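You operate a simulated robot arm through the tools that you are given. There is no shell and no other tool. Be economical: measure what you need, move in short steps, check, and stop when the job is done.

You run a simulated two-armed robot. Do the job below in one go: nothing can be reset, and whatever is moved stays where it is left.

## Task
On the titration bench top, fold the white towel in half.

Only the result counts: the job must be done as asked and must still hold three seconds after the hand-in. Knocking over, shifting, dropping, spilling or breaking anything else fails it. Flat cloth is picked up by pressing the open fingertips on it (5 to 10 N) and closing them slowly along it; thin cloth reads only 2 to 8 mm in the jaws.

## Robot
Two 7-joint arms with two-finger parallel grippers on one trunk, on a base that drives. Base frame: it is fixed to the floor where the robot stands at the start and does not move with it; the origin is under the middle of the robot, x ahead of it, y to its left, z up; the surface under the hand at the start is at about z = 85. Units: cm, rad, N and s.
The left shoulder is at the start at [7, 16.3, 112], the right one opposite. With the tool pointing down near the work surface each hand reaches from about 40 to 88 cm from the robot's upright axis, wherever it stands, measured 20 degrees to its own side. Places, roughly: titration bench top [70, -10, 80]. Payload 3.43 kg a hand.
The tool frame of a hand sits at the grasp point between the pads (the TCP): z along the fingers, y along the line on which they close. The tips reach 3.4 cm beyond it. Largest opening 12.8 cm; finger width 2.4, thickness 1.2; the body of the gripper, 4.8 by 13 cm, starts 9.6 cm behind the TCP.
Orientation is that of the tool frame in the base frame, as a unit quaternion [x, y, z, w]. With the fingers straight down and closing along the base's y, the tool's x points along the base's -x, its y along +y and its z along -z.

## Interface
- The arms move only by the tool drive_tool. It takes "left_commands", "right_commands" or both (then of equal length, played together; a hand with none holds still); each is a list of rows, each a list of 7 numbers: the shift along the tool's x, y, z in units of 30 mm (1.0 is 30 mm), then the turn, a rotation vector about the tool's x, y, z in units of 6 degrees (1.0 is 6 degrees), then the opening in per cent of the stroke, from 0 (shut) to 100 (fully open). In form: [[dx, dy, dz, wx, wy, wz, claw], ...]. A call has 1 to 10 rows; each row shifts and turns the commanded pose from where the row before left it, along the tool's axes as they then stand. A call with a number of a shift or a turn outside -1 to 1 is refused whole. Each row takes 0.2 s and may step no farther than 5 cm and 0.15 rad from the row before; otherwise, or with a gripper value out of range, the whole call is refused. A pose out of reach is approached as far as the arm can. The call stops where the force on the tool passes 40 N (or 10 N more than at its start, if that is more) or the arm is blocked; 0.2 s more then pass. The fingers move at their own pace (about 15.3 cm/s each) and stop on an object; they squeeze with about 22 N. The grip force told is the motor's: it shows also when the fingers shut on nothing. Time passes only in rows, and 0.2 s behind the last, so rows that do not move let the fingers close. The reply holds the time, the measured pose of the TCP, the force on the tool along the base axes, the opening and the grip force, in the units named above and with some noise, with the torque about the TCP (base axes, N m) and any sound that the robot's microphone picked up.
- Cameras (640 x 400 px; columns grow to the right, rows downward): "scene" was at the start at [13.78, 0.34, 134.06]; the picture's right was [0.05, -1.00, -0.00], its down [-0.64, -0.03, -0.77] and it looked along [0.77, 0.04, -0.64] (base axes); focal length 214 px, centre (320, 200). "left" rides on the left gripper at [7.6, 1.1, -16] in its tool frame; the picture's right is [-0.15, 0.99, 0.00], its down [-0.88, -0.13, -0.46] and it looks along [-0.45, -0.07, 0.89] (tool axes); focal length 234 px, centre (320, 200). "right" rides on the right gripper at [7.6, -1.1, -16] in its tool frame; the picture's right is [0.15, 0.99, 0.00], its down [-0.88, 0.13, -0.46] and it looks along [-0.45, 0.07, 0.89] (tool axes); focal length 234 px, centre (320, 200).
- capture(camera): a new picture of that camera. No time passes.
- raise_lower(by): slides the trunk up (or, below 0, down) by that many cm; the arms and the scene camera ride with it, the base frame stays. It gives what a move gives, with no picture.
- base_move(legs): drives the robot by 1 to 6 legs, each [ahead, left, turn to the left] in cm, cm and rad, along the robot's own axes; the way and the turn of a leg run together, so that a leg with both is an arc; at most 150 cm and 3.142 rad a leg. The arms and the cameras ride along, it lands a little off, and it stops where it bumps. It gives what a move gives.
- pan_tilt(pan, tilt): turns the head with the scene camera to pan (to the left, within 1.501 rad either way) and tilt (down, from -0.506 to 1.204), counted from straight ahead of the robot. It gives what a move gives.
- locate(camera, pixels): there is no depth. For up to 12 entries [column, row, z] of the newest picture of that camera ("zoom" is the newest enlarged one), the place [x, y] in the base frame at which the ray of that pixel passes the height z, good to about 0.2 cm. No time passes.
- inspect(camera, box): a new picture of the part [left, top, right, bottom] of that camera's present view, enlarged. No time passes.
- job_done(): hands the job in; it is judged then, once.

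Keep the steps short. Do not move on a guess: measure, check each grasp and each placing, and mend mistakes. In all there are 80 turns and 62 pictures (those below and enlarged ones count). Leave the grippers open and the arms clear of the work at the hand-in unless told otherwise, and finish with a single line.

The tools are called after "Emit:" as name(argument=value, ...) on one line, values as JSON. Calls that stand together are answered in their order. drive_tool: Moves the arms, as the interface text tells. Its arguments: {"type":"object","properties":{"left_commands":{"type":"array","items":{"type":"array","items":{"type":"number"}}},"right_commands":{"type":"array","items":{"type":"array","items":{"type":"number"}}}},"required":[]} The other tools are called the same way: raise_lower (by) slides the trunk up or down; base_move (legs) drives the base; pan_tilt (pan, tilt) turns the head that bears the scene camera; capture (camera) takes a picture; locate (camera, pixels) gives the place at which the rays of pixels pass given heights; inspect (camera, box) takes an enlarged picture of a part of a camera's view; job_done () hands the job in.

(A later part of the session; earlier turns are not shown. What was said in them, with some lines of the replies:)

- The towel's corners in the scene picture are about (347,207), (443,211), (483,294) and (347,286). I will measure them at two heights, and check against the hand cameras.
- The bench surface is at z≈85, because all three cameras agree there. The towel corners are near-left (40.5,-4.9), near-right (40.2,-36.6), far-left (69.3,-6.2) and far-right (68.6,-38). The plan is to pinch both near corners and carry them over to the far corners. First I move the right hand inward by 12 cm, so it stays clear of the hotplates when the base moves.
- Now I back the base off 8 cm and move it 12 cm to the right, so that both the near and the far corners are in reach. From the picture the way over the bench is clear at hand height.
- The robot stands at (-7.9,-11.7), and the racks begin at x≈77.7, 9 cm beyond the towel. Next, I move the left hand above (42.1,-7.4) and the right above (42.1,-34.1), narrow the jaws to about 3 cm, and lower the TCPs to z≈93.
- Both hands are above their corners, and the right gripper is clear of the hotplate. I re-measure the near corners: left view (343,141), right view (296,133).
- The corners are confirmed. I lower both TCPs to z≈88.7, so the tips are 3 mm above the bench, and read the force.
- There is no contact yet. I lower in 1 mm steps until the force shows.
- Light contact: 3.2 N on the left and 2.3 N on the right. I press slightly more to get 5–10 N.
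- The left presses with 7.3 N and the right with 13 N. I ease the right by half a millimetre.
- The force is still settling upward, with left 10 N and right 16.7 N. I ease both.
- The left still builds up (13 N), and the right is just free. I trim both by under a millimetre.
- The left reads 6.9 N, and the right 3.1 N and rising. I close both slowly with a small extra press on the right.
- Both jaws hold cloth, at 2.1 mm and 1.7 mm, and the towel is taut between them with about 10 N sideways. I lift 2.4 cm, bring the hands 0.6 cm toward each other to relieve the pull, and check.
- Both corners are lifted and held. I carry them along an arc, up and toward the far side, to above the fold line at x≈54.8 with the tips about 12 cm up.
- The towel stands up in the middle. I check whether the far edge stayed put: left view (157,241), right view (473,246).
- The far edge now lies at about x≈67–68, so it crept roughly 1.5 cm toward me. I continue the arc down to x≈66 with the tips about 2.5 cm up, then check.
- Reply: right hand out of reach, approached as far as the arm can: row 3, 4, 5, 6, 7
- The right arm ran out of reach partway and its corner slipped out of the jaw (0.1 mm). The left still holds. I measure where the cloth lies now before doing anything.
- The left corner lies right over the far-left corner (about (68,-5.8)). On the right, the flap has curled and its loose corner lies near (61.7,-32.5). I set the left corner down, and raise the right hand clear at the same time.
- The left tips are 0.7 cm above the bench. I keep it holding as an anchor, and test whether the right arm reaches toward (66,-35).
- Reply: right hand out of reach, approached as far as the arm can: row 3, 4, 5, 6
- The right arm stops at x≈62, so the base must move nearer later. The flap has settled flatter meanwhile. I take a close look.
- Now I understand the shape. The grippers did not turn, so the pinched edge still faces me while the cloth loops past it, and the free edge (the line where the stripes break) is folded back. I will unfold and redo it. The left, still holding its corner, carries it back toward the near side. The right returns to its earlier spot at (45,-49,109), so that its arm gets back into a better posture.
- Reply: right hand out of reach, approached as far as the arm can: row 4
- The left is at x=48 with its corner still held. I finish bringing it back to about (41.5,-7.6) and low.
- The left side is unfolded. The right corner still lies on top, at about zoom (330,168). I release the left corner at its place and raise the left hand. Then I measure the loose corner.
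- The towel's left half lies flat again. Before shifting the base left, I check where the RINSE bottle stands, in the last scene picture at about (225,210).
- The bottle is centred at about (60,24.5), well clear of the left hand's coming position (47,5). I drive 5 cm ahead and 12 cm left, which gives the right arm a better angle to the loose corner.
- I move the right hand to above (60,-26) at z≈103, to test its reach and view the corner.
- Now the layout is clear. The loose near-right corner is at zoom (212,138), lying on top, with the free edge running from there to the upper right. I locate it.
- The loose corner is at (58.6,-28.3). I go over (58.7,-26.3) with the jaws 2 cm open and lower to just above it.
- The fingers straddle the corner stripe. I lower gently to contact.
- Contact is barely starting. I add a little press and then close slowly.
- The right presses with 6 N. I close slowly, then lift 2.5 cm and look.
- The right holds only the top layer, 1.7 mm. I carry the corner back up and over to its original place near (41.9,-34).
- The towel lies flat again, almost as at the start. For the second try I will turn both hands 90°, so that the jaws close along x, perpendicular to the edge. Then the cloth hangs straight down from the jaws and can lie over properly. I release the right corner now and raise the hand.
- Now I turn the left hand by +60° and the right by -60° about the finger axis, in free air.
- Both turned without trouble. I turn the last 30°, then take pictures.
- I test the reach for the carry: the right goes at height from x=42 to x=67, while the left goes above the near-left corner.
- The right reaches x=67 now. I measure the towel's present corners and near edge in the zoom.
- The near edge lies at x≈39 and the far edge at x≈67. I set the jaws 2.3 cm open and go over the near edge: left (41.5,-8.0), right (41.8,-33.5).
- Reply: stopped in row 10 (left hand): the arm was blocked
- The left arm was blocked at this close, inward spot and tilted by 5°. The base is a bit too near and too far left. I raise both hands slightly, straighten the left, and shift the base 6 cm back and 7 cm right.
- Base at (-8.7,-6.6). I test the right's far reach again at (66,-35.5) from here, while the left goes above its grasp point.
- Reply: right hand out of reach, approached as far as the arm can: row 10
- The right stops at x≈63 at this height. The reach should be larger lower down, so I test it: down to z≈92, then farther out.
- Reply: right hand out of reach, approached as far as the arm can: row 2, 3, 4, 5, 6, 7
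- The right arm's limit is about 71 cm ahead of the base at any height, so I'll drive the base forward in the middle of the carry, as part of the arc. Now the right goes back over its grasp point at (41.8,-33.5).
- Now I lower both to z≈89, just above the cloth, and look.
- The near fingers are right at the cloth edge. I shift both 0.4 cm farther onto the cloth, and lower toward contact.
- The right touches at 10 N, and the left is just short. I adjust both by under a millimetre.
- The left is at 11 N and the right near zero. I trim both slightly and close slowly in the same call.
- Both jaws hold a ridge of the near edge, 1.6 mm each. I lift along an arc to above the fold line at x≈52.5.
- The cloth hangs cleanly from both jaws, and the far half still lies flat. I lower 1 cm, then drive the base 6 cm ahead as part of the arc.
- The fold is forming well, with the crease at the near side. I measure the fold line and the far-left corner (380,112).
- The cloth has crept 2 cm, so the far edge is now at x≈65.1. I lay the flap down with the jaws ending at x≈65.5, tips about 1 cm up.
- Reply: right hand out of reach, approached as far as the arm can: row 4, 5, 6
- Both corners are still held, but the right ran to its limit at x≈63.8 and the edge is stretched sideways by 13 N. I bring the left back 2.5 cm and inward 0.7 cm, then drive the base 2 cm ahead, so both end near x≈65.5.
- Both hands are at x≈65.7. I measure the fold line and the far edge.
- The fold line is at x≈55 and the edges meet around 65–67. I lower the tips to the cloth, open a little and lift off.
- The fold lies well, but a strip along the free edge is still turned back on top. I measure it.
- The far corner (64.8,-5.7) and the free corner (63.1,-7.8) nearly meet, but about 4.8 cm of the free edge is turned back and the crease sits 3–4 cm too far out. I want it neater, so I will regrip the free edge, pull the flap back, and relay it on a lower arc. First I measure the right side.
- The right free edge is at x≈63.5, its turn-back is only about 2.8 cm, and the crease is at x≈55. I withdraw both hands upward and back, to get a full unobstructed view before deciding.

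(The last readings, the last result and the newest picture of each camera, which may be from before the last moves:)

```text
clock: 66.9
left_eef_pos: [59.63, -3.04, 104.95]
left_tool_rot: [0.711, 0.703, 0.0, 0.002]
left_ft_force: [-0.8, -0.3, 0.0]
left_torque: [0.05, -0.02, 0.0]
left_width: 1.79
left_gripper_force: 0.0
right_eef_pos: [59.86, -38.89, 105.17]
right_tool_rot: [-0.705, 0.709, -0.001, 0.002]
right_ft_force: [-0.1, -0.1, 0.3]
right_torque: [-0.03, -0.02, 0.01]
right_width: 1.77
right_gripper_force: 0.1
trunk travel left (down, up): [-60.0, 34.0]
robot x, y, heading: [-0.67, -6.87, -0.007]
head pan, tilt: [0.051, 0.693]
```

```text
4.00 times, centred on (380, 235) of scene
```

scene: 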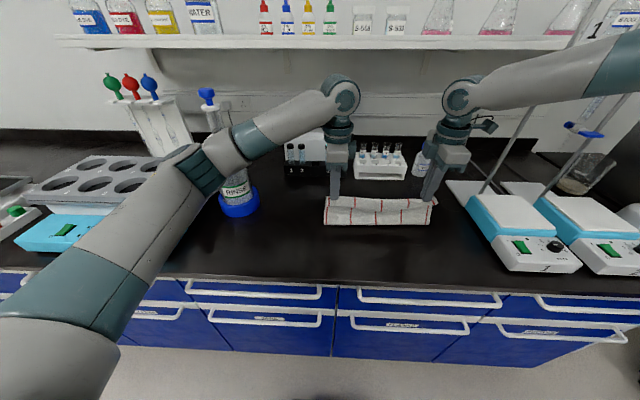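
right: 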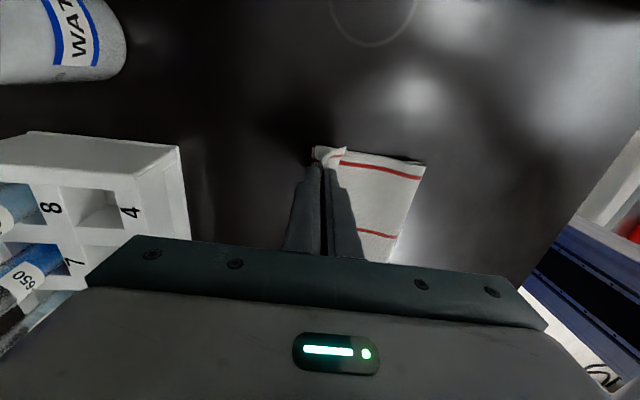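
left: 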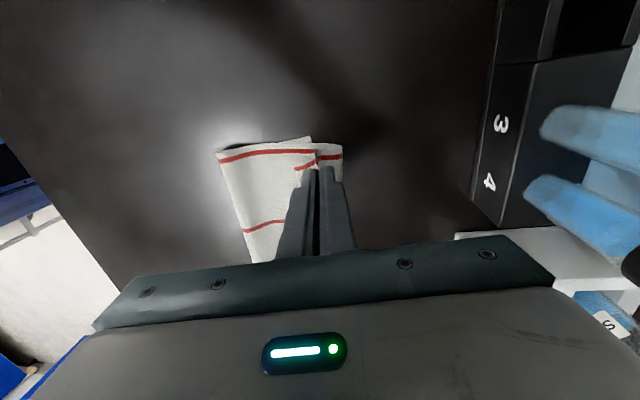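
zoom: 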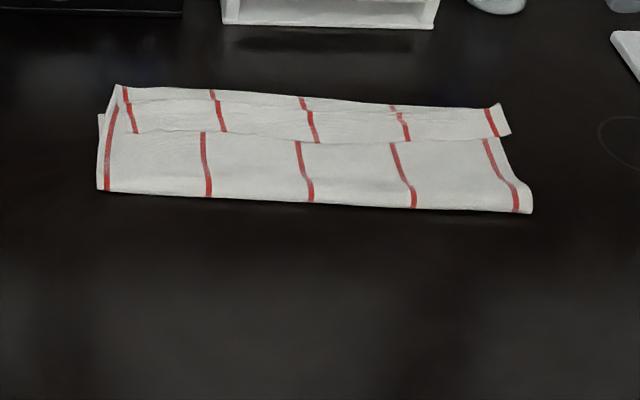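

Emit:
locate(camera="zoom", pixels=[[97, 190, 85.5], [312, 202, 85.5], [532, 212, 85.5], [115, 85, 86], [302, 97, 86], [502, 103, 86], [135, 131, 86], [316, 142, 86], [410, 141, 86], [510, 135, 86], [98, 114, 85]])

```text
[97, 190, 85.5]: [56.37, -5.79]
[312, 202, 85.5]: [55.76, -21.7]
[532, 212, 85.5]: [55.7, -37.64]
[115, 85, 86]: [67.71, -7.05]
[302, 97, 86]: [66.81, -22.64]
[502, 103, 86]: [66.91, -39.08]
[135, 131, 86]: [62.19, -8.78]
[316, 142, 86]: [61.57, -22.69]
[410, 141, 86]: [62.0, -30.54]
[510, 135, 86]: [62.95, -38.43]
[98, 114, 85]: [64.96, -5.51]
```

The fold line is at x≈55.8, the turned-back free edge at x≈62.5 and its crease at x≈67. That is not neat enough. I regrip the free edge with narrow jaws, left (64.4,-10.2) and right (64.6,-36.4).

Emit:
drive_tool(left_commands=[[-0.6, 0.4, 0, 0, 0, 0, 12], [-0.6, 0.4, 0, 0, 0, 0, 12], [-0.6, 0.4, 0, 0, 0, 0, 12], [-0.6, 0.4, 0, 0, 0, 0, 12], [0, 0, 0.9, 0, 0, 0, 12], [0, 0, 0.9, 0, 0, 0, 12], [0, 0, 0.9, 0, 0, 0, 12], [0, 0, 0.9, 0, 0, 0, 12], [0, 0, 0.9, 0, 0, 0, 12], [0, 0, 0.47, 0, 0, 0, 12]], right_commands=[[-0.2, -0.39, 0, 0, 0, 0, 10], [-0.2, -0.39, 0, 0, 0, 0, 10], [-0.2, -0.39, 0, 0, 0, 0, 10], [-0.23, -0.4, 0, 0, 0, 0, 10], [0, 0, 0.9, 0, 0, 0, 10], [0, 0, 0.9, 0, 0, 0, 10], [0, 0, 0.9, 0, 0, 0, 10], [0, 0, 0.9, 0, 0, 0, 10], [0, 0, 0.9, 0, 0, 0, 10], [0, 0, 0.53, 0, 0, 0, 10]])

Emit:
inspect(camera="left", box=[200, 60, 520, 260])

Emit:
inspect(camera="right", box=[120, 60, 440, 260])

```text
clock: 69.1
left_eef_pos: [64.65, -10.89, 89.92]
left_tool_rot: [0.712, 0.703, 0.001, 0.0]
left_ft_force: [-0.3, -0.2, -0.3]
left_torque: [-0.03, 0.02, 0.01]
left_width: 1.54
left_gripper_force: 0.1
right_eef_pos: [64.67, -36.87, 89.85]
right_tool_rot: [-0.704, 0.71, 0.002, 0.003]
right_ft_force: [-0.1, -0.8, 0.7]
right_torque: [-0.01, -0.01, 0.02]
right_width: 1.29
right_gripper_force: 0.1
trunk travel left (down, up): [-60.0, 34.0]
robot x, y, heading: [-0.78, -7.18, -0.01]
head pan, tilt: [0.051, 0.693]
```

```text
2.00 times, centred on (360, 160) of left
```

zoom: 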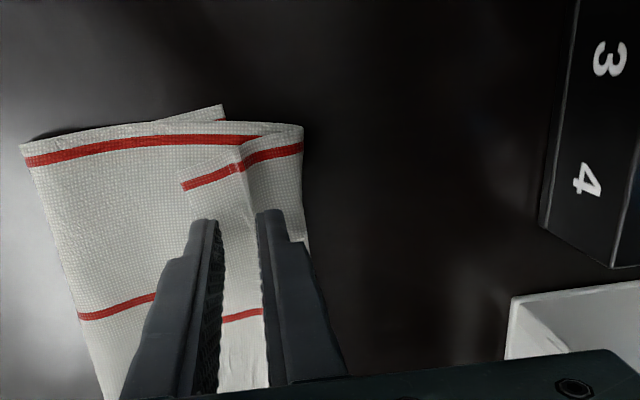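

```text
2.00 times, centred on (280, 160) of right
```

zoom: 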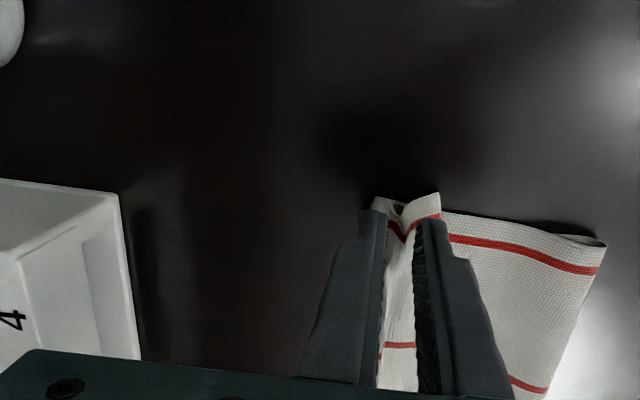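

The jaws straddle the turned-back strip. I nudge the right 0.3 cm toward me and lower both to contact.

Emit:
drive_tool(left_commands=[[0, 0, 0, 0, 0, 0, 12], [0, 0, 0.2, 0, 0, 0, 12], [0, 0, 0.18, 0, 0, 0, 12], [0, 0, 0.06, 0, 0, 0, 12]], right_commands=[[0, 0.1, 0, 0, 0, 0, 10], [0, 0, 0.2, 0, 0, 0, 10], [0, 0, 0.18, 0, 0, 0, 10], [0, 0, 0.04, 0, 0, 0, 10]])

```text
clock: 70.1
left_eef_pos: [64.62, -10.1, 88.51]
left_tool_rot: [0.709, 0.706, 0.001, 0.001]
left_ft_force: [0.0, 1.8, 5.8]
left_torque: [0.07, 0.08, -0.04]
left_width: 1.51
left_gripper_force: 0.0
right_eef_pos: [64.27, -36.45, 88.72]
right_tool_rot: [-0.706, 0.708, -0.001, 0.002]
right_ft_force: [0.3, -0.1, -0.3]
right_torque: [0.04, 0.03, 0.0]
right_width: 1.27
right_gripper_force: 0.1
trunk travel left (down, up): [-60.0, 34.0]
robot x, y, heading: [-0.75, -7.07, -0.004]
head pan, tilt: [0.051, 0.693]
```

The left has 5.8 N. The right needs about 1.5 mm more.

Emit:
drive_tool(left_commands=[[0, 0, -0.005, 0, 0, 0, 12], [0, 0, 0, 0, 0, 0, 12]], right_commands=[[0, 0, 0.045, 0, 0, 0, 10], [0, 0, 0.02, 0, 0, 0, 10]])

```text
clock: 70.7
left_eef_pos: [64.63, -10.49, 88.68]
left_tool_rot: [0.71, 0.704, 0.0, 0.001]
left_ft_force: [0.2, 0.5, 1.2]
left_torque: [0.02, 0.02, -0.01]
left_width: 1.5
left_gripper_force: 0.0
right_eef_pos: [64.29, -36.54, 88.63]
right_tool_rot: [-0.705, 0.709, -0.001, 0.002]
right_ft_force: [-0.9, 1.4, 5.3]
right_torque: [0.05, 0.0, 0.01]
right_width: 1.27
right_gripper_force: 0.0
trunk travel left (down, up): [-60.0, 34.0]
robot x, y, heading: [-0.67, -6.46, -0.007]
head pan, tilt: [0.051, 0.693]
```

The right has 5.3 N. I press the left a touch, close both slowly, lift 3 cm and look.

Emit:
drive_tool(left_commands=[[0, 0, 0.03, 0, 0, 0, 12], [0, 0, 0, 0, 0, 0, 9], [0, 0, 0, 0, 0, 0, 6], [0, 0, 0, 0, 0, 0, 3], [0, 0, 0, 0, 0, 0, 0], [0, 0, 0, 0, 0, 0, 0], [0, 0, -0.3, 0, 0, 0, 0], [0, 0, -0.35, 0, 0, 0, 0], [0, 0, -0.35, 0, 0, 0, 0]], right_commands=[[0, 0, 0, 0, 0, 0, 9], [0, 0, 0, 0, 0, 0, 7], [0, 0, 0, 0, 0, 0, 5], [0, 0, 0, 0, 0, 0, 2], [0, 0, 0, 0, 0, 0, 0], [0, 0, 0, 0, 0, 0, 0], [0, 0, -0.3, 0, 0, 0, 0], [0, 0, -0.35, 0, 0, 0, 0], [0, 0, -0.35, 0, 0, 0, 0]])

Emit:
inspect(camera="scene", box=[290, 160, 490, 285])

```text
clock: 72.7
left_eef_pos: [64.37, -10.15, 91.09]
left_tool_rot: [0.711, 0.704, -0.004, 0.0]
left_ft_force: [-0.1, -1.6, -0.9]
left_torque: [0.03, 0.0, 0.01]
left_width: 0.0
left_gripper_force: 22.0
right_eef_pos: [64.23, -36.33, 91.37]
right_tool_rot: [-0.705, 0.709, -0.001, 0.001]
right_ft_force: [-0.3, -0.7, 0.1]
right_torque: [0.01, 0.04, 0.06]
right_width: 0.2
right_gripper_force: 21.7
trunk travel left (down, up): [-60.0, 34.0]
robot x, y, heading: [-0.77, -6.52, -0.007]
head pan, tilt: [0.051, 0.693]
```

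```text
3.20 times, centred on (390, 222) of scene
```

zoom: 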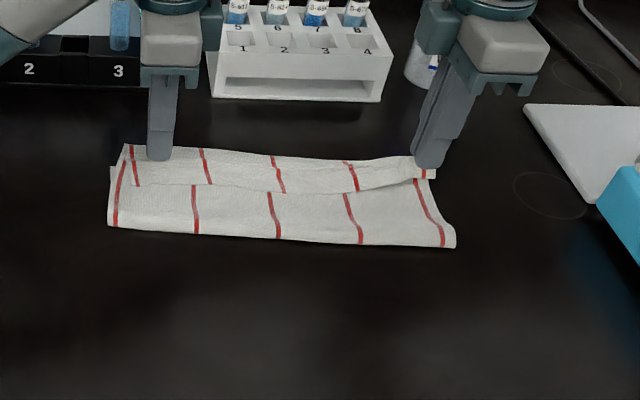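

The right holds its strip (2 mm), but the left closed on nothing. I retry the left with a wider opening (2.3 cm) and a firmer press, while the right holds still.

Emit:
drive_tool(left_commands=[[0, 0.13, 0, 0, 0, 0, 18], [0, 0, 0, 0, 0, 0, 18], [0, 0, 0.4, 0, 0, 0, 18], [0, 0, 0.4, 0, 0, 0, 18], [0, 0, 0.08, 0, 0, 0, 18], [0, 0, 0.02, 0, 0, 0, 18]])

```text
clock: 74.1
left_eef_pos: [65.1, -10.44, 88.88]
left_tool_rot: [0.711, 0.703, 0.0, 0.002]
left_ft_force: [-0.3, 0.3, -0.1]
left_torque: [0.0, 0.03, -0.03]
left_width: 2.29
left_gripper_force: 0.1
right_eef_pos: [64.34, -36.6, 91.5]
right_tool_rot: [-0.705, 0.71, 0.0, 0.001]
right_ft_force: [-0.1, 0.0, 0.0]
right_torque: [0.02, -0.02, 0.0]
right_width: 0.19
right_gripper_force: 21.8
trunk travel left (down, up): [-60.0, 34.0]
robot x, y, heading: [-0.42, -6.45, -0.006]
head pan, tilt: [0.051, 0.693]
```

Still free. I lower 3.5 mm more in small steps.

Emit:
drive_tool(left_commands=[[0, -0.07, 0.06, 0, 0, 0, 18], [0, 0, 0.04, 0, 0, 0, 18], [0, 0, 0.03, 0, 0, 0, 18]])

```text
clock: 74.9
left_eef_pos: [64.75, -10.46, 88.56]
left_tool_rot: [0.711, 0.703, 0.001, 0.003]
left_ft_force: [1.8, 0.6, 11.7]
left_torque: [-0.01, 0.13, 0.0]
left_width: 2.27
left_gripper_force: 0.1
right_eef_pos: [64.3, -36.58, 91.63]
right_tool_rot: [-0.704, 0.71, -0.001, 0.002]
right_ft_force: [0.2, -0.3, 0.1]
right_torque: [0.03, 0.01, 0.0]
right_width: 0.2
right_gripper_force: 21.7
trunk travel left (down, up): [-60.0, 34.0]
robot x, y, heading: [-0.76, -7.14, -0.009]
head pan, tilt: [0.051, 0.693]
```

The left presses with 11.7 N. I ease it slightly, close slowly, lift to the same height as the right, and look.

Emit:
drive_tool(left_commands=[[0, 0, -0.008, 0, 0, 0, 16], [0, 0, 0, 0, 0, 0, 13], [0, 0, 0, 0, 0, 0, 10], [0, 0, 0, 0, 0, 0, 7], [0, 0, 0, 0, 0, 0, 4], [0, 0, 0, 0, 0, 0, 1], [0, 0, 0, 0, 0, 0, 0], [0, 0, -0.3, 0, 0, 0, 0], [0, 0, -0.35, 0, 0, 0, 0], [0, 0, -0.35, 0, 0, 0, 0]])

Emit:
inspect(camera="left", box=[200, 60, 520, 260])

```text
clock: 77.1
left_eef_pos: [64.86, -10.43, 91.48]
left_tool_rot: [0.711, 0.703, 0.0, 0.002]
left_ft_force: [-0.5, 0.3, 0.5]
left_torque: [-0.02, -0.03, -0.02]
left_width: 0.17
left_gripper_force: 22.1
right_eef_pos: [64.34, -36.58, 91.49]
right_tool_rot: [-0.704, 0.71, 0.001, 0.001]
right_ft_force: [-0.4, 0.1, -0.8]
right_torque: [0.0, 0.04, -0.01]
right_width: 0.17
right_gripper_force: 21.9
trunk travel left (down, up): [-60.0, 34.0]
robot x, y, heading: [-0.83, -6.81, -0.009]
head pan, tilt: [0.051, 0.693]
```

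```text
2.00 times, centred on (360, 160) of left
```

zoom: 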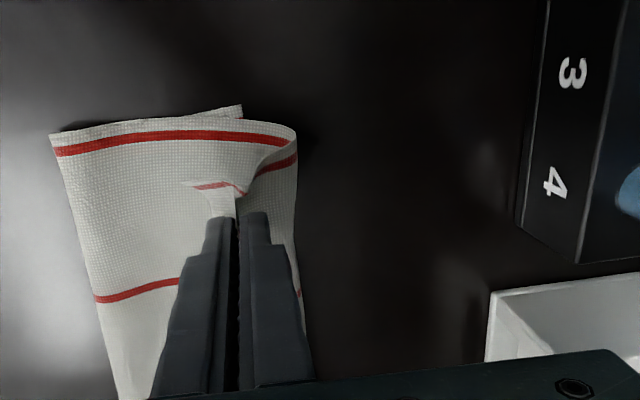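

Both corners of the turned-back strip are held now. I pull the flap back toward me over an arc to x≈50.

Emit:
drive_tool(left_commands=[[0, -0.3, -0.6, 0, 0, 0, 0], [0, -0.4, -0.6, 0, 0, 0, 0], [0, -0.5, -0.5, 0, 0, 0, 0], [0, -0.65, -0.2, 0, 0, 0, 0], [0, -0.7, 0, 0, 0, 0, 0], [0, -0.7, 0, 0, 0, 0, 0], [0, -0.7, 0.2, 0, 0, 0, 0], [0, -0.6, 0.4, 0, 0, 0, 0], [0, -0.4, 0.4, 0, 0, 0, 0]], right_commands=[[0, 0.3, -0.6, 0, 0, 0, 0], [0, 0.4, -0.6, 0, 0, 0, 0], [0, 0.5, -0.5, 0, 0, 0, 0], [0, 0.65, -0.2, 0, 0, 0, 0], [0, 0.7, 0, 0, 0, 0, 0], [0, 0.7, 0, 0, 0, 0, 0], [0, 0.7, 0.2, 0, 0, 0, 0], [0, 0.6, 0.4, 0, 0, 0, 0], [0, 0.4, 0.4, 0, 0, 0, 0]])

Emit:
base_move(legs=[[-8, 0, 0]])

Emit:
inspect(camera="scene", box=[270, 150, 510, 300])

```text
clock: 79.3
left_eef_pos: [47.61, -14.36, 93.48]
left_tool_rot: [0.727, 0.686, -0.01, -0.013]
left_ft_force: [-0.2, -0.2, -0.2]
left_torque: [0.0, -0.03, 0.0]
left_width: 0.18
left_gripper_force: 22.4
right_eef_pos: [48.51, -38.92, 94.66]
right_tool_rot: [-0.7, 0.714, 0.001, 0.007]
right_ft_force: [0.4, -0.4, 0.5]
right_torque: [0.01, -0.01, 0.0]
right_width: 0.18
right_gripper_force: 21.9
trunk travel left (down, up): [-60.0, 34.0]
robot x, y, heading: [-0.88, -7.41, -0.022]
head pan, tilt: [0.051, 0.693]
stopped in row 9 (left hand): the arm was blocked; the commanded pose is now the measured one
```

```text
clock: 80.1
left_eef_pos: [45.44, -14.35, 93.09]
left_tool_rot: [0.733, 0.68, -0.012, -0.01]
left_ft_force: [-0.1, -0.1, -0.3]
left_torque: [0.01, -0.02, 0.02]
left_width: 0.17
left_gripper_force: 21.8
right_eef_pos: [46.16, -38.73, 94.35]
right_tool_rot: [-0.695, 0.719, -0.001, 0.004]
right_ft_force: [1.2, 1.0, 0.6]
right_torque: [-0.02, 0.0, -0.01]
right_width: 0.18
right_gripper_force: 21.7
trunk travel left (down, up): [-60.0, 34.0]
robot x, y, heading: [-3.25, -7.45, -0.034]
head pan, tilt: [0.051, 0.693]
stopped in leg 1: the robot was blocked; the commanded pose is now the measured one
```

```text
2.67 times, centred on (390, 225) of scene
```

zoom: 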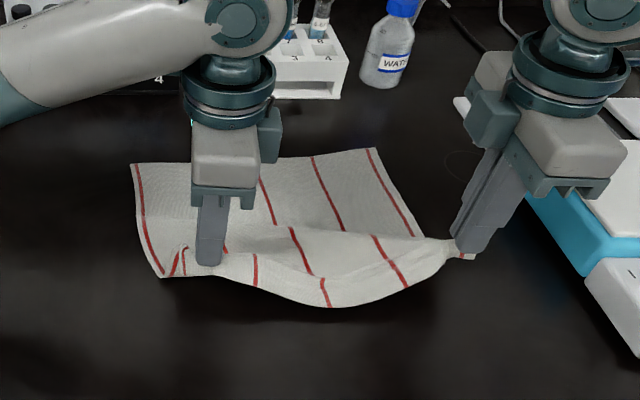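

The left arm was blocked, and the base was too when backing up, with a slight twist. Something may be in contact, so I look at the whole scene before moving on.

Emit:
capture(camera="scene")

```text
5 pictures are left
```

scene: 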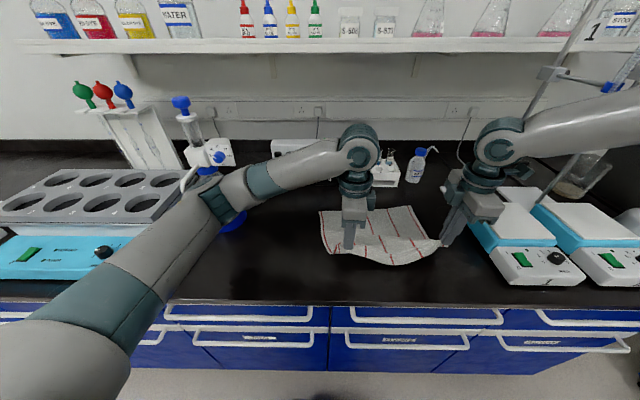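

The left elbow is low, close to the RINSE bottle. I look closer there.

Emit:
inspect(camera="scene", box=[140, 90, 300, 250])

```text
2.50 times, centred on (220, 170) of scene
```

zoom: 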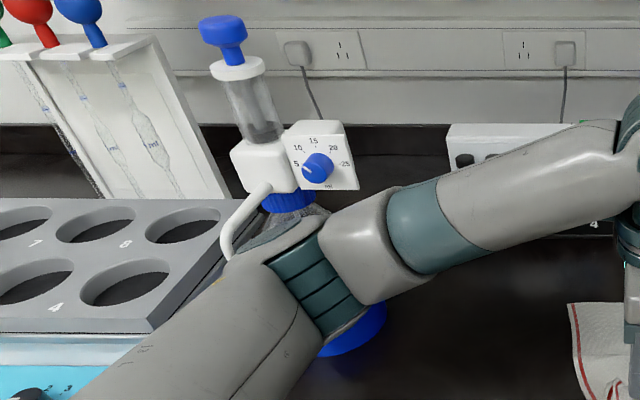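

Emit:
locate(camera="zoom", pixels=[[387, 310, 85], [375, 335, 85], [340, 357, 85], [320, 168, 110], [290, 200, 105]])

```text
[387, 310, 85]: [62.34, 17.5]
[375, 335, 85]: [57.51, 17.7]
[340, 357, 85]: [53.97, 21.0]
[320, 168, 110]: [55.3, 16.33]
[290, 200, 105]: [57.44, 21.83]
```

The bottle stands unmoved. The left elbow seems to jam as the hand comes close in, so I will not pull further back. I measure the far corners in the last scene picture, at (320,211) and (410,206), and refold from here.

Emit:
locate(camera="scene", pixels=[[320, 211, 85], [410, 206, 85], [332, 251, 85], [395, 263, 86]])

Emit:
drive_tool(left_commands=[[0, 0.15, -0.25, 0, 0, 0, 0], [0, 0.3, -0.25, 0, 0, 0, 0], [0, 0.4, -0.1, 0, 0, 0, 0]], right_commands=[[0, -0.15, -0.1, 0, 0, 0, 0], [0, -0.3, -0.1, 0, 0, 0, 0], [0, -0.4, 0, 0, 0, 0, 0]])

```text
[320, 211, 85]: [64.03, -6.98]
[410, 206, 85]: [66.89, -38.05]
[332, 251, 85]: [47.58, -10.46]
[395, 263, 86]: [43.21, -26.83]
```

```text
clock: 80.9
left_eef_pos: [48.27, -14.57, 94.0]
left_tool_rot: [0.732, 0.681, -0.018, -0.015]
left_ft_force: [0.4, 0.8, 0.2]
left_torque: [-0.02, -0.05, 0.04]
left_width: 0.19
left_gripper_force: 22.1
right_eef_pos: [49.11, -38.8, 94.37]
right_tool_rot: [-0.695, 0.719, 0.002, 0.003]
right_ft_force: [1.1, -0.2, 0.2]
right_torque: [0.03, 0.03, 0.03]
right_width: 0.18
right_gripper_force: 21.5
trunk travel left (down, up): [-60.0, 34.0]
robot x, y, heading: [-3.12, -6.94, -0.034]
head pan, tilt: [0.051, 0.693]
```

Motion is free again. The far corners are at (64,-7) and (66.9,-38). I carry both hands forward on a low arc to x≈62, bringing them back in line in y.

Emit:
drive_tool(left_commands=[[0.23, 0.565, -0.1, 0, 0, 0, 0], [0.23, 0.565, -0.1, 0, 0, 0, 0], [0.23, 0.565, 0, 0, 0, 0, 0], [0.23, 0.565, 0, 0, 0, 0, 0], [0.23, 0.565, 0.1, 0, 0, 0, 0], [0.23, 0.565, 0.2, 0, 0, 0, 0], [0.23, 0.565, 0.3, 0, 0, 0, 0], [0.23, 0.565, 0.3, 0, 0, 0, 0]], right_commands=[[-0.12, -0.565, -0.1, 0, 0, 0, 0], [-0.12, -0.565, -0.1, 0, 0, 0, 0], [-0.12, -0.565, 0, 0, 0, 0, 0], [-0.12, -0.565, 0, 0, 0, 0, 0], [-0.12, -0.565, 0.1, 0, 0, 0, 0], [-0.12, -0.565, 0.2, 0, 0, 0, 0], [-0.12, -0.565, 0.3, 0, 0, 0, 0], [-0.12, -0.565, 0.35, 0, 0, 0, 0]])

Emit:
inspect(camera="scene", box=[270, 150, 470, 275])

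```text
clock: 82.7
left_eef_pos: [61.94, -10.97, 92.55]
left_tool_rot: [0.734, 0.679, -0.007, -0.011]
left_ft_force: [0.0, 0.4, 0.0]
left_torque: [0.03, -0.03, 0.05]
left_width: 0.18
left_gripper_force: 21.8
right_eef_pos: [62.42, -37.34, 92.48]
right_tool_rot: [-0.695, 0.719, 0.003, 0.007]
right_ft_force: [0.0, 0.2, 0.9]
right_torque: [0.05, -0.03, -0.01]
right_width: 0.16
right_gripper_force: 21.6
trunk travel left (down, up): [-60.0, 34.0]
robot x, y, heading: [-2.95, -7.5, -0.034]
head pan, tilt: [0.051, 0.693]
```

```text
3.20 times, centred on (370, 212) of scene
```

zoom: 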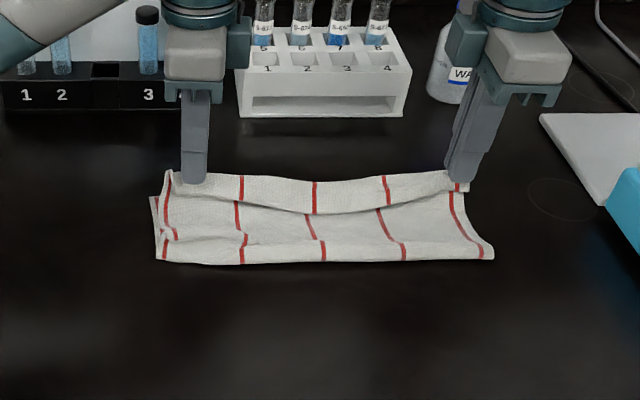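

Both are still held, with the fold at the near side. I drive the base 3 cm ahead to bring the hands to x≈65, and measure the fold line.

Emit:
locate(camera="zoom", pixels=[[157, 260, 85], [323, 262, 85], [493, 258, 85], [151, 200, 85]])

Emit:
base_move(legs=[[3, 0.7, 0]])

```text
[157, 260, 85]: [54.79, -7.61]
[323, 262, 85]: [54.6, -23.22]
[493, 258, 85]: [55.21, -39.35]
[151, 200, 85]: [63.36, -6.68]
```

```text
clock: 83.6
left_eef_pos: [64.36, -11.01, 92.75]
left_tool_rot: [0.736, 0.677, -0.006, -0.013]
left_ft_force: [-0.1, 1.1, 0.0]
left_torque: [-0.02, -0.01, -0.02]
left_width: 0.19
left_gripper_force: 22.5
right_eef_pos: [65.04, -37.12, 92.43]
right_tool_rot: [-0.693, 0.72, 0.002, 0.01]
right_ft_force: [-0.2, 0.1, -0.2]
right_torque: [-0.03, -0.01, -0.01]
right_width: 0.16
right_gripper_force: 22.0
trunk travel left (down, up): [-60.0, 34.0]
robot x, y, heading: [0.27, -6.66, -0.04]
head pan, tilt: [0.051, 0.693]
```

The hands are at x≈64.4 and 65.0. I lower both to the cloth, open a little, and lift off.

Emit:
drive_tool(left_commands=[[0.15, 0, 0.5, 0, 0, 0, 0], [0.12, 0, 0.5, 0, 0, 0, 0], [0, 0, 0.25, 0, 0, 0, 0], [0, 0, 0, 0, 0, 0, 5], [0, 0, 0, 0, 0, 0, 10], [0, 0, -0.2, 0, 0, 0, 14], [0, 0, -0.7, 0, 0, 0, 14], [0, 0, -1, 0, 0, 0, 14], [0, 0, -1, 0, 0, 0, 14], [0, 0, -1, 0, 0, 0, 14]], right_commands=[[-0.1, 0, 0.45, 0, 0, 0, 0], [-0.05, 0, 0.45, 0, 0, 0, 0], [0, 0, 0.25, 0, 0, 0, 0], [0, 0, 0, 0, 0, 0, 5], [0, 0, 0, 0, 0, 0, 10], [0, 0, -0.2, 0, 0, 0, 14], [0, 0, -0.7, 0, 0, 0, 14], [0, 0, -1, 0, 0, 0, 14], [0, 0, -1, 0, 0, 0, 14], [0, 0, -1, 0, 0, 0, 14]])

Emit:
inspect(camera="scene", box=[280, 165, 480, 290])

```text
clock: 85.9
left_eef_pos: [61.48, -10.78, 91.64]
left_tool_rot: [0.742, 0.663, -0.073, -0.066]
left_ft_force: [0.4, 0.2, -0.8]
left_torque: [0.01, -0.01, 0.0]
left_width: 1.79
left_gripper_force: 0.0
right_eef_pos: [64.96, -35.79, 101.24]
right_tool_rot: [-0.692, 0.722, -0.001, 0.003]
right_ft_force: [-0.4, 0.4, 0.8]
right_torque: [0.0, -0.03, 0.0]
right_width: 1.77
right_gripper_force: 0.1
trunk travel left (down, up): [-60.0, 34.0]
robot x, y, heading: [-0.15, -6.49, -0.04]
head pan, tilt: [0.051, 0.693]
stopped in row 10 (left hand): the arm was blocked; the commanded pose is now the measured one
```

```text
3.20 times, centred on (380, 228) of scene
```

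zoom: 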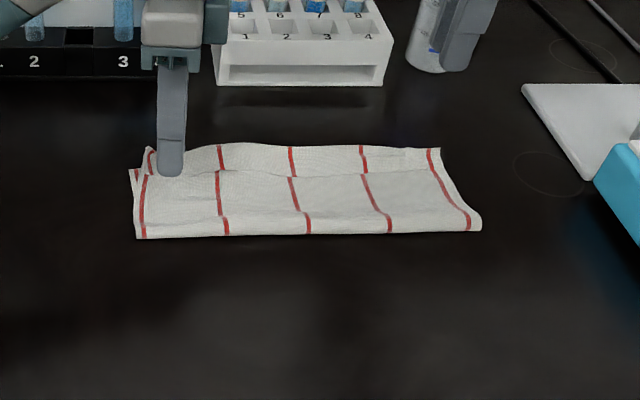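

The towel lies much better: the edge on the right is fully laid out. But the left arm was blocked again while rising. I check its surroundings in a full view.

Emit:
capture(camera="scene")

```text
1 pictures are left
```

scene: 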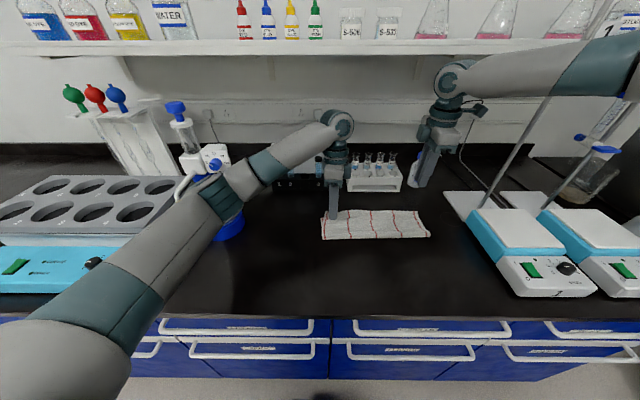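

The left elbow is close in front of the bottle and its spout. Moving straight right takes it away from both, so I drive the base 5 cm right. The left tips are 3 cm above the bench, clear of the cloth.

Emit:
base_move(legs=[[0, -5, 0]])

```text
clock: 86.6
left_eef_pos: [61.66, -10.85, 91.26]
left_tool_rot: [0.742, 0.664, -0.072, -0.064]
left_ft_force: [0.1, -0.3, -0.4]
left_torque: [-0.02, 0.04, 0.01]
left_width: 1.77
left_gripper_force: 0.0
right_eef_pos: [65.0, -36.2, 100.87]
right_tool_rot: [-0.691, 0.723, -0.002, 0.002]
right_ft_force: [0.0, -0.4, 0.1]
right_torque: [-0.01, -0.03, 0.0]
right_width: 1.81
right_gripper_force: 0.1
trunk travel left (down, up): [-60.0, 34.0]
robot x, y, heading: [-0.08, -6.95, -0.044]
head pan, tilt: [0.051, 0.693]
stopped in leg 1: the robot was blocked; the commanded pose is now the measured one
5 turns are left
```

The base is blocked as well, so I leave it. The posture with the left hand farther forward was free before. I gently move the left 3.5 cm forward while straightening it, then up in small steps.

Emit:
drive_tool(left_commands=[[0, 0.3, 0, -0.45, 0, 0, 14], [0, 0.3, 0, -0.45, 0, 0, 14], [0, 0.3, -0.1, -0.45, 0, 0, 14], [0, 0.3, -0.1, -0.45, 0, 0, 14], [0, 0, -0.3, 0, 0, 0, 14], [0, 0, -0.3, 0, 0, 0, 14], [0, 0, -0.3, 0, 0, 0, 14]])

```text
clock: 88.2
left_eef_pos: [64.95, -11.77, 92.85]
left_tool_rot: [0.746, 0.666, -0.014, -0.002]
left_ft_force: [1.6, 2.5, -1.6]
left_torque: [-0.39, 0.18, 0.04]
left_width: 1.81
left_gripper_force: 0.1
right_eef_pos: [65.05, -36.74, 100.57]
right_tool_rot: [-0.691, 0.723, 0.0, 0.003]
right_ft_force: [-0.6, 0.9, -0.2]
right_torque: [0.02, 0.01, 0.02]
right_width: 1.82
right_gripper_force: 0.1
trunk travel left (down, up): [-60.0, 34.0]
robot x, y, heading: [-0.63, -7.07, -0.05]
head pan, tilt: [0.051, 0.693]
4 turns are left
```

There is still some resistance. I use my last picture to check the bottle, the arm and the towel together.

Emit:
inspect(camera="scene", box=[130, 80, 450, 280])

```text
2.00 times, centred on (290, 180) of scene
3 turns are left
```

zoom: 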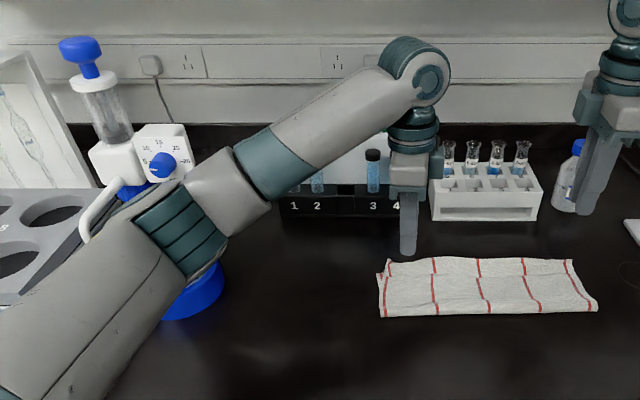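

The towel lies flat and folded in half, the bottle stands upright, and both hands are off the cloth. I relieve the strain by easing the left command down 1.5 cm (tips still about 4 cm above the bench), and open both grippers further.

Emit:
drive_tool(left_commands=[[0, 0, 0.25, 0, 0, 0, 25], [0, 0, 0.25, 0, 0, 0, 35], [0, 0, 0, 0, 0, 0, 35]], right_commands=[[0, 0, 0, 0, 0, 0, 40], [0, 0, 0, 0, 0, 0, 60], [0, 0, 0, 0, 0, 0, 60]])

```text
clock: 89.0
left_eef_pos: [65.43, -11.13, 92.39]
left_tool_rot: [0.745, 0.667, -0.01, 0.004]
left_ft_force: [0.2, 0.5, -0.4]
left_torque: [0.0, 0.05, -0.02]
left_width: 4.46
left_gripper_force: 0.0
right_eef_pos: [65.24, -36.24, 100.62]
right_tool_rot: [-0.692, 0.722, 0.001, 0.002]
right_ft_force: [-0.2, -0.4, -0.6]
right_torque: [0.0, -0.02, -0.03]
right_width: 7.69
right_gripper_force: 0.0
trunk travel left (down, up): [-60.0, 34.0]
robot x, y, heading: [-0.48, -6.92, -0.044]
head pan, tilt: [0.051, 0.693]
2 turns are left
```

The strain is gone: the forces read near zero, the grippers are open and both are off the towel. I hand in.

Emit:
job_done()

```text
The job is handed in.
```

The towel is folded in half on the bench and both grippers are open, but the left hand is only about 4 cm above the bench at the towel's far edge: its elbow jammed several times near the RINSE bottle, which was upright and looked unmoved in my last picture.
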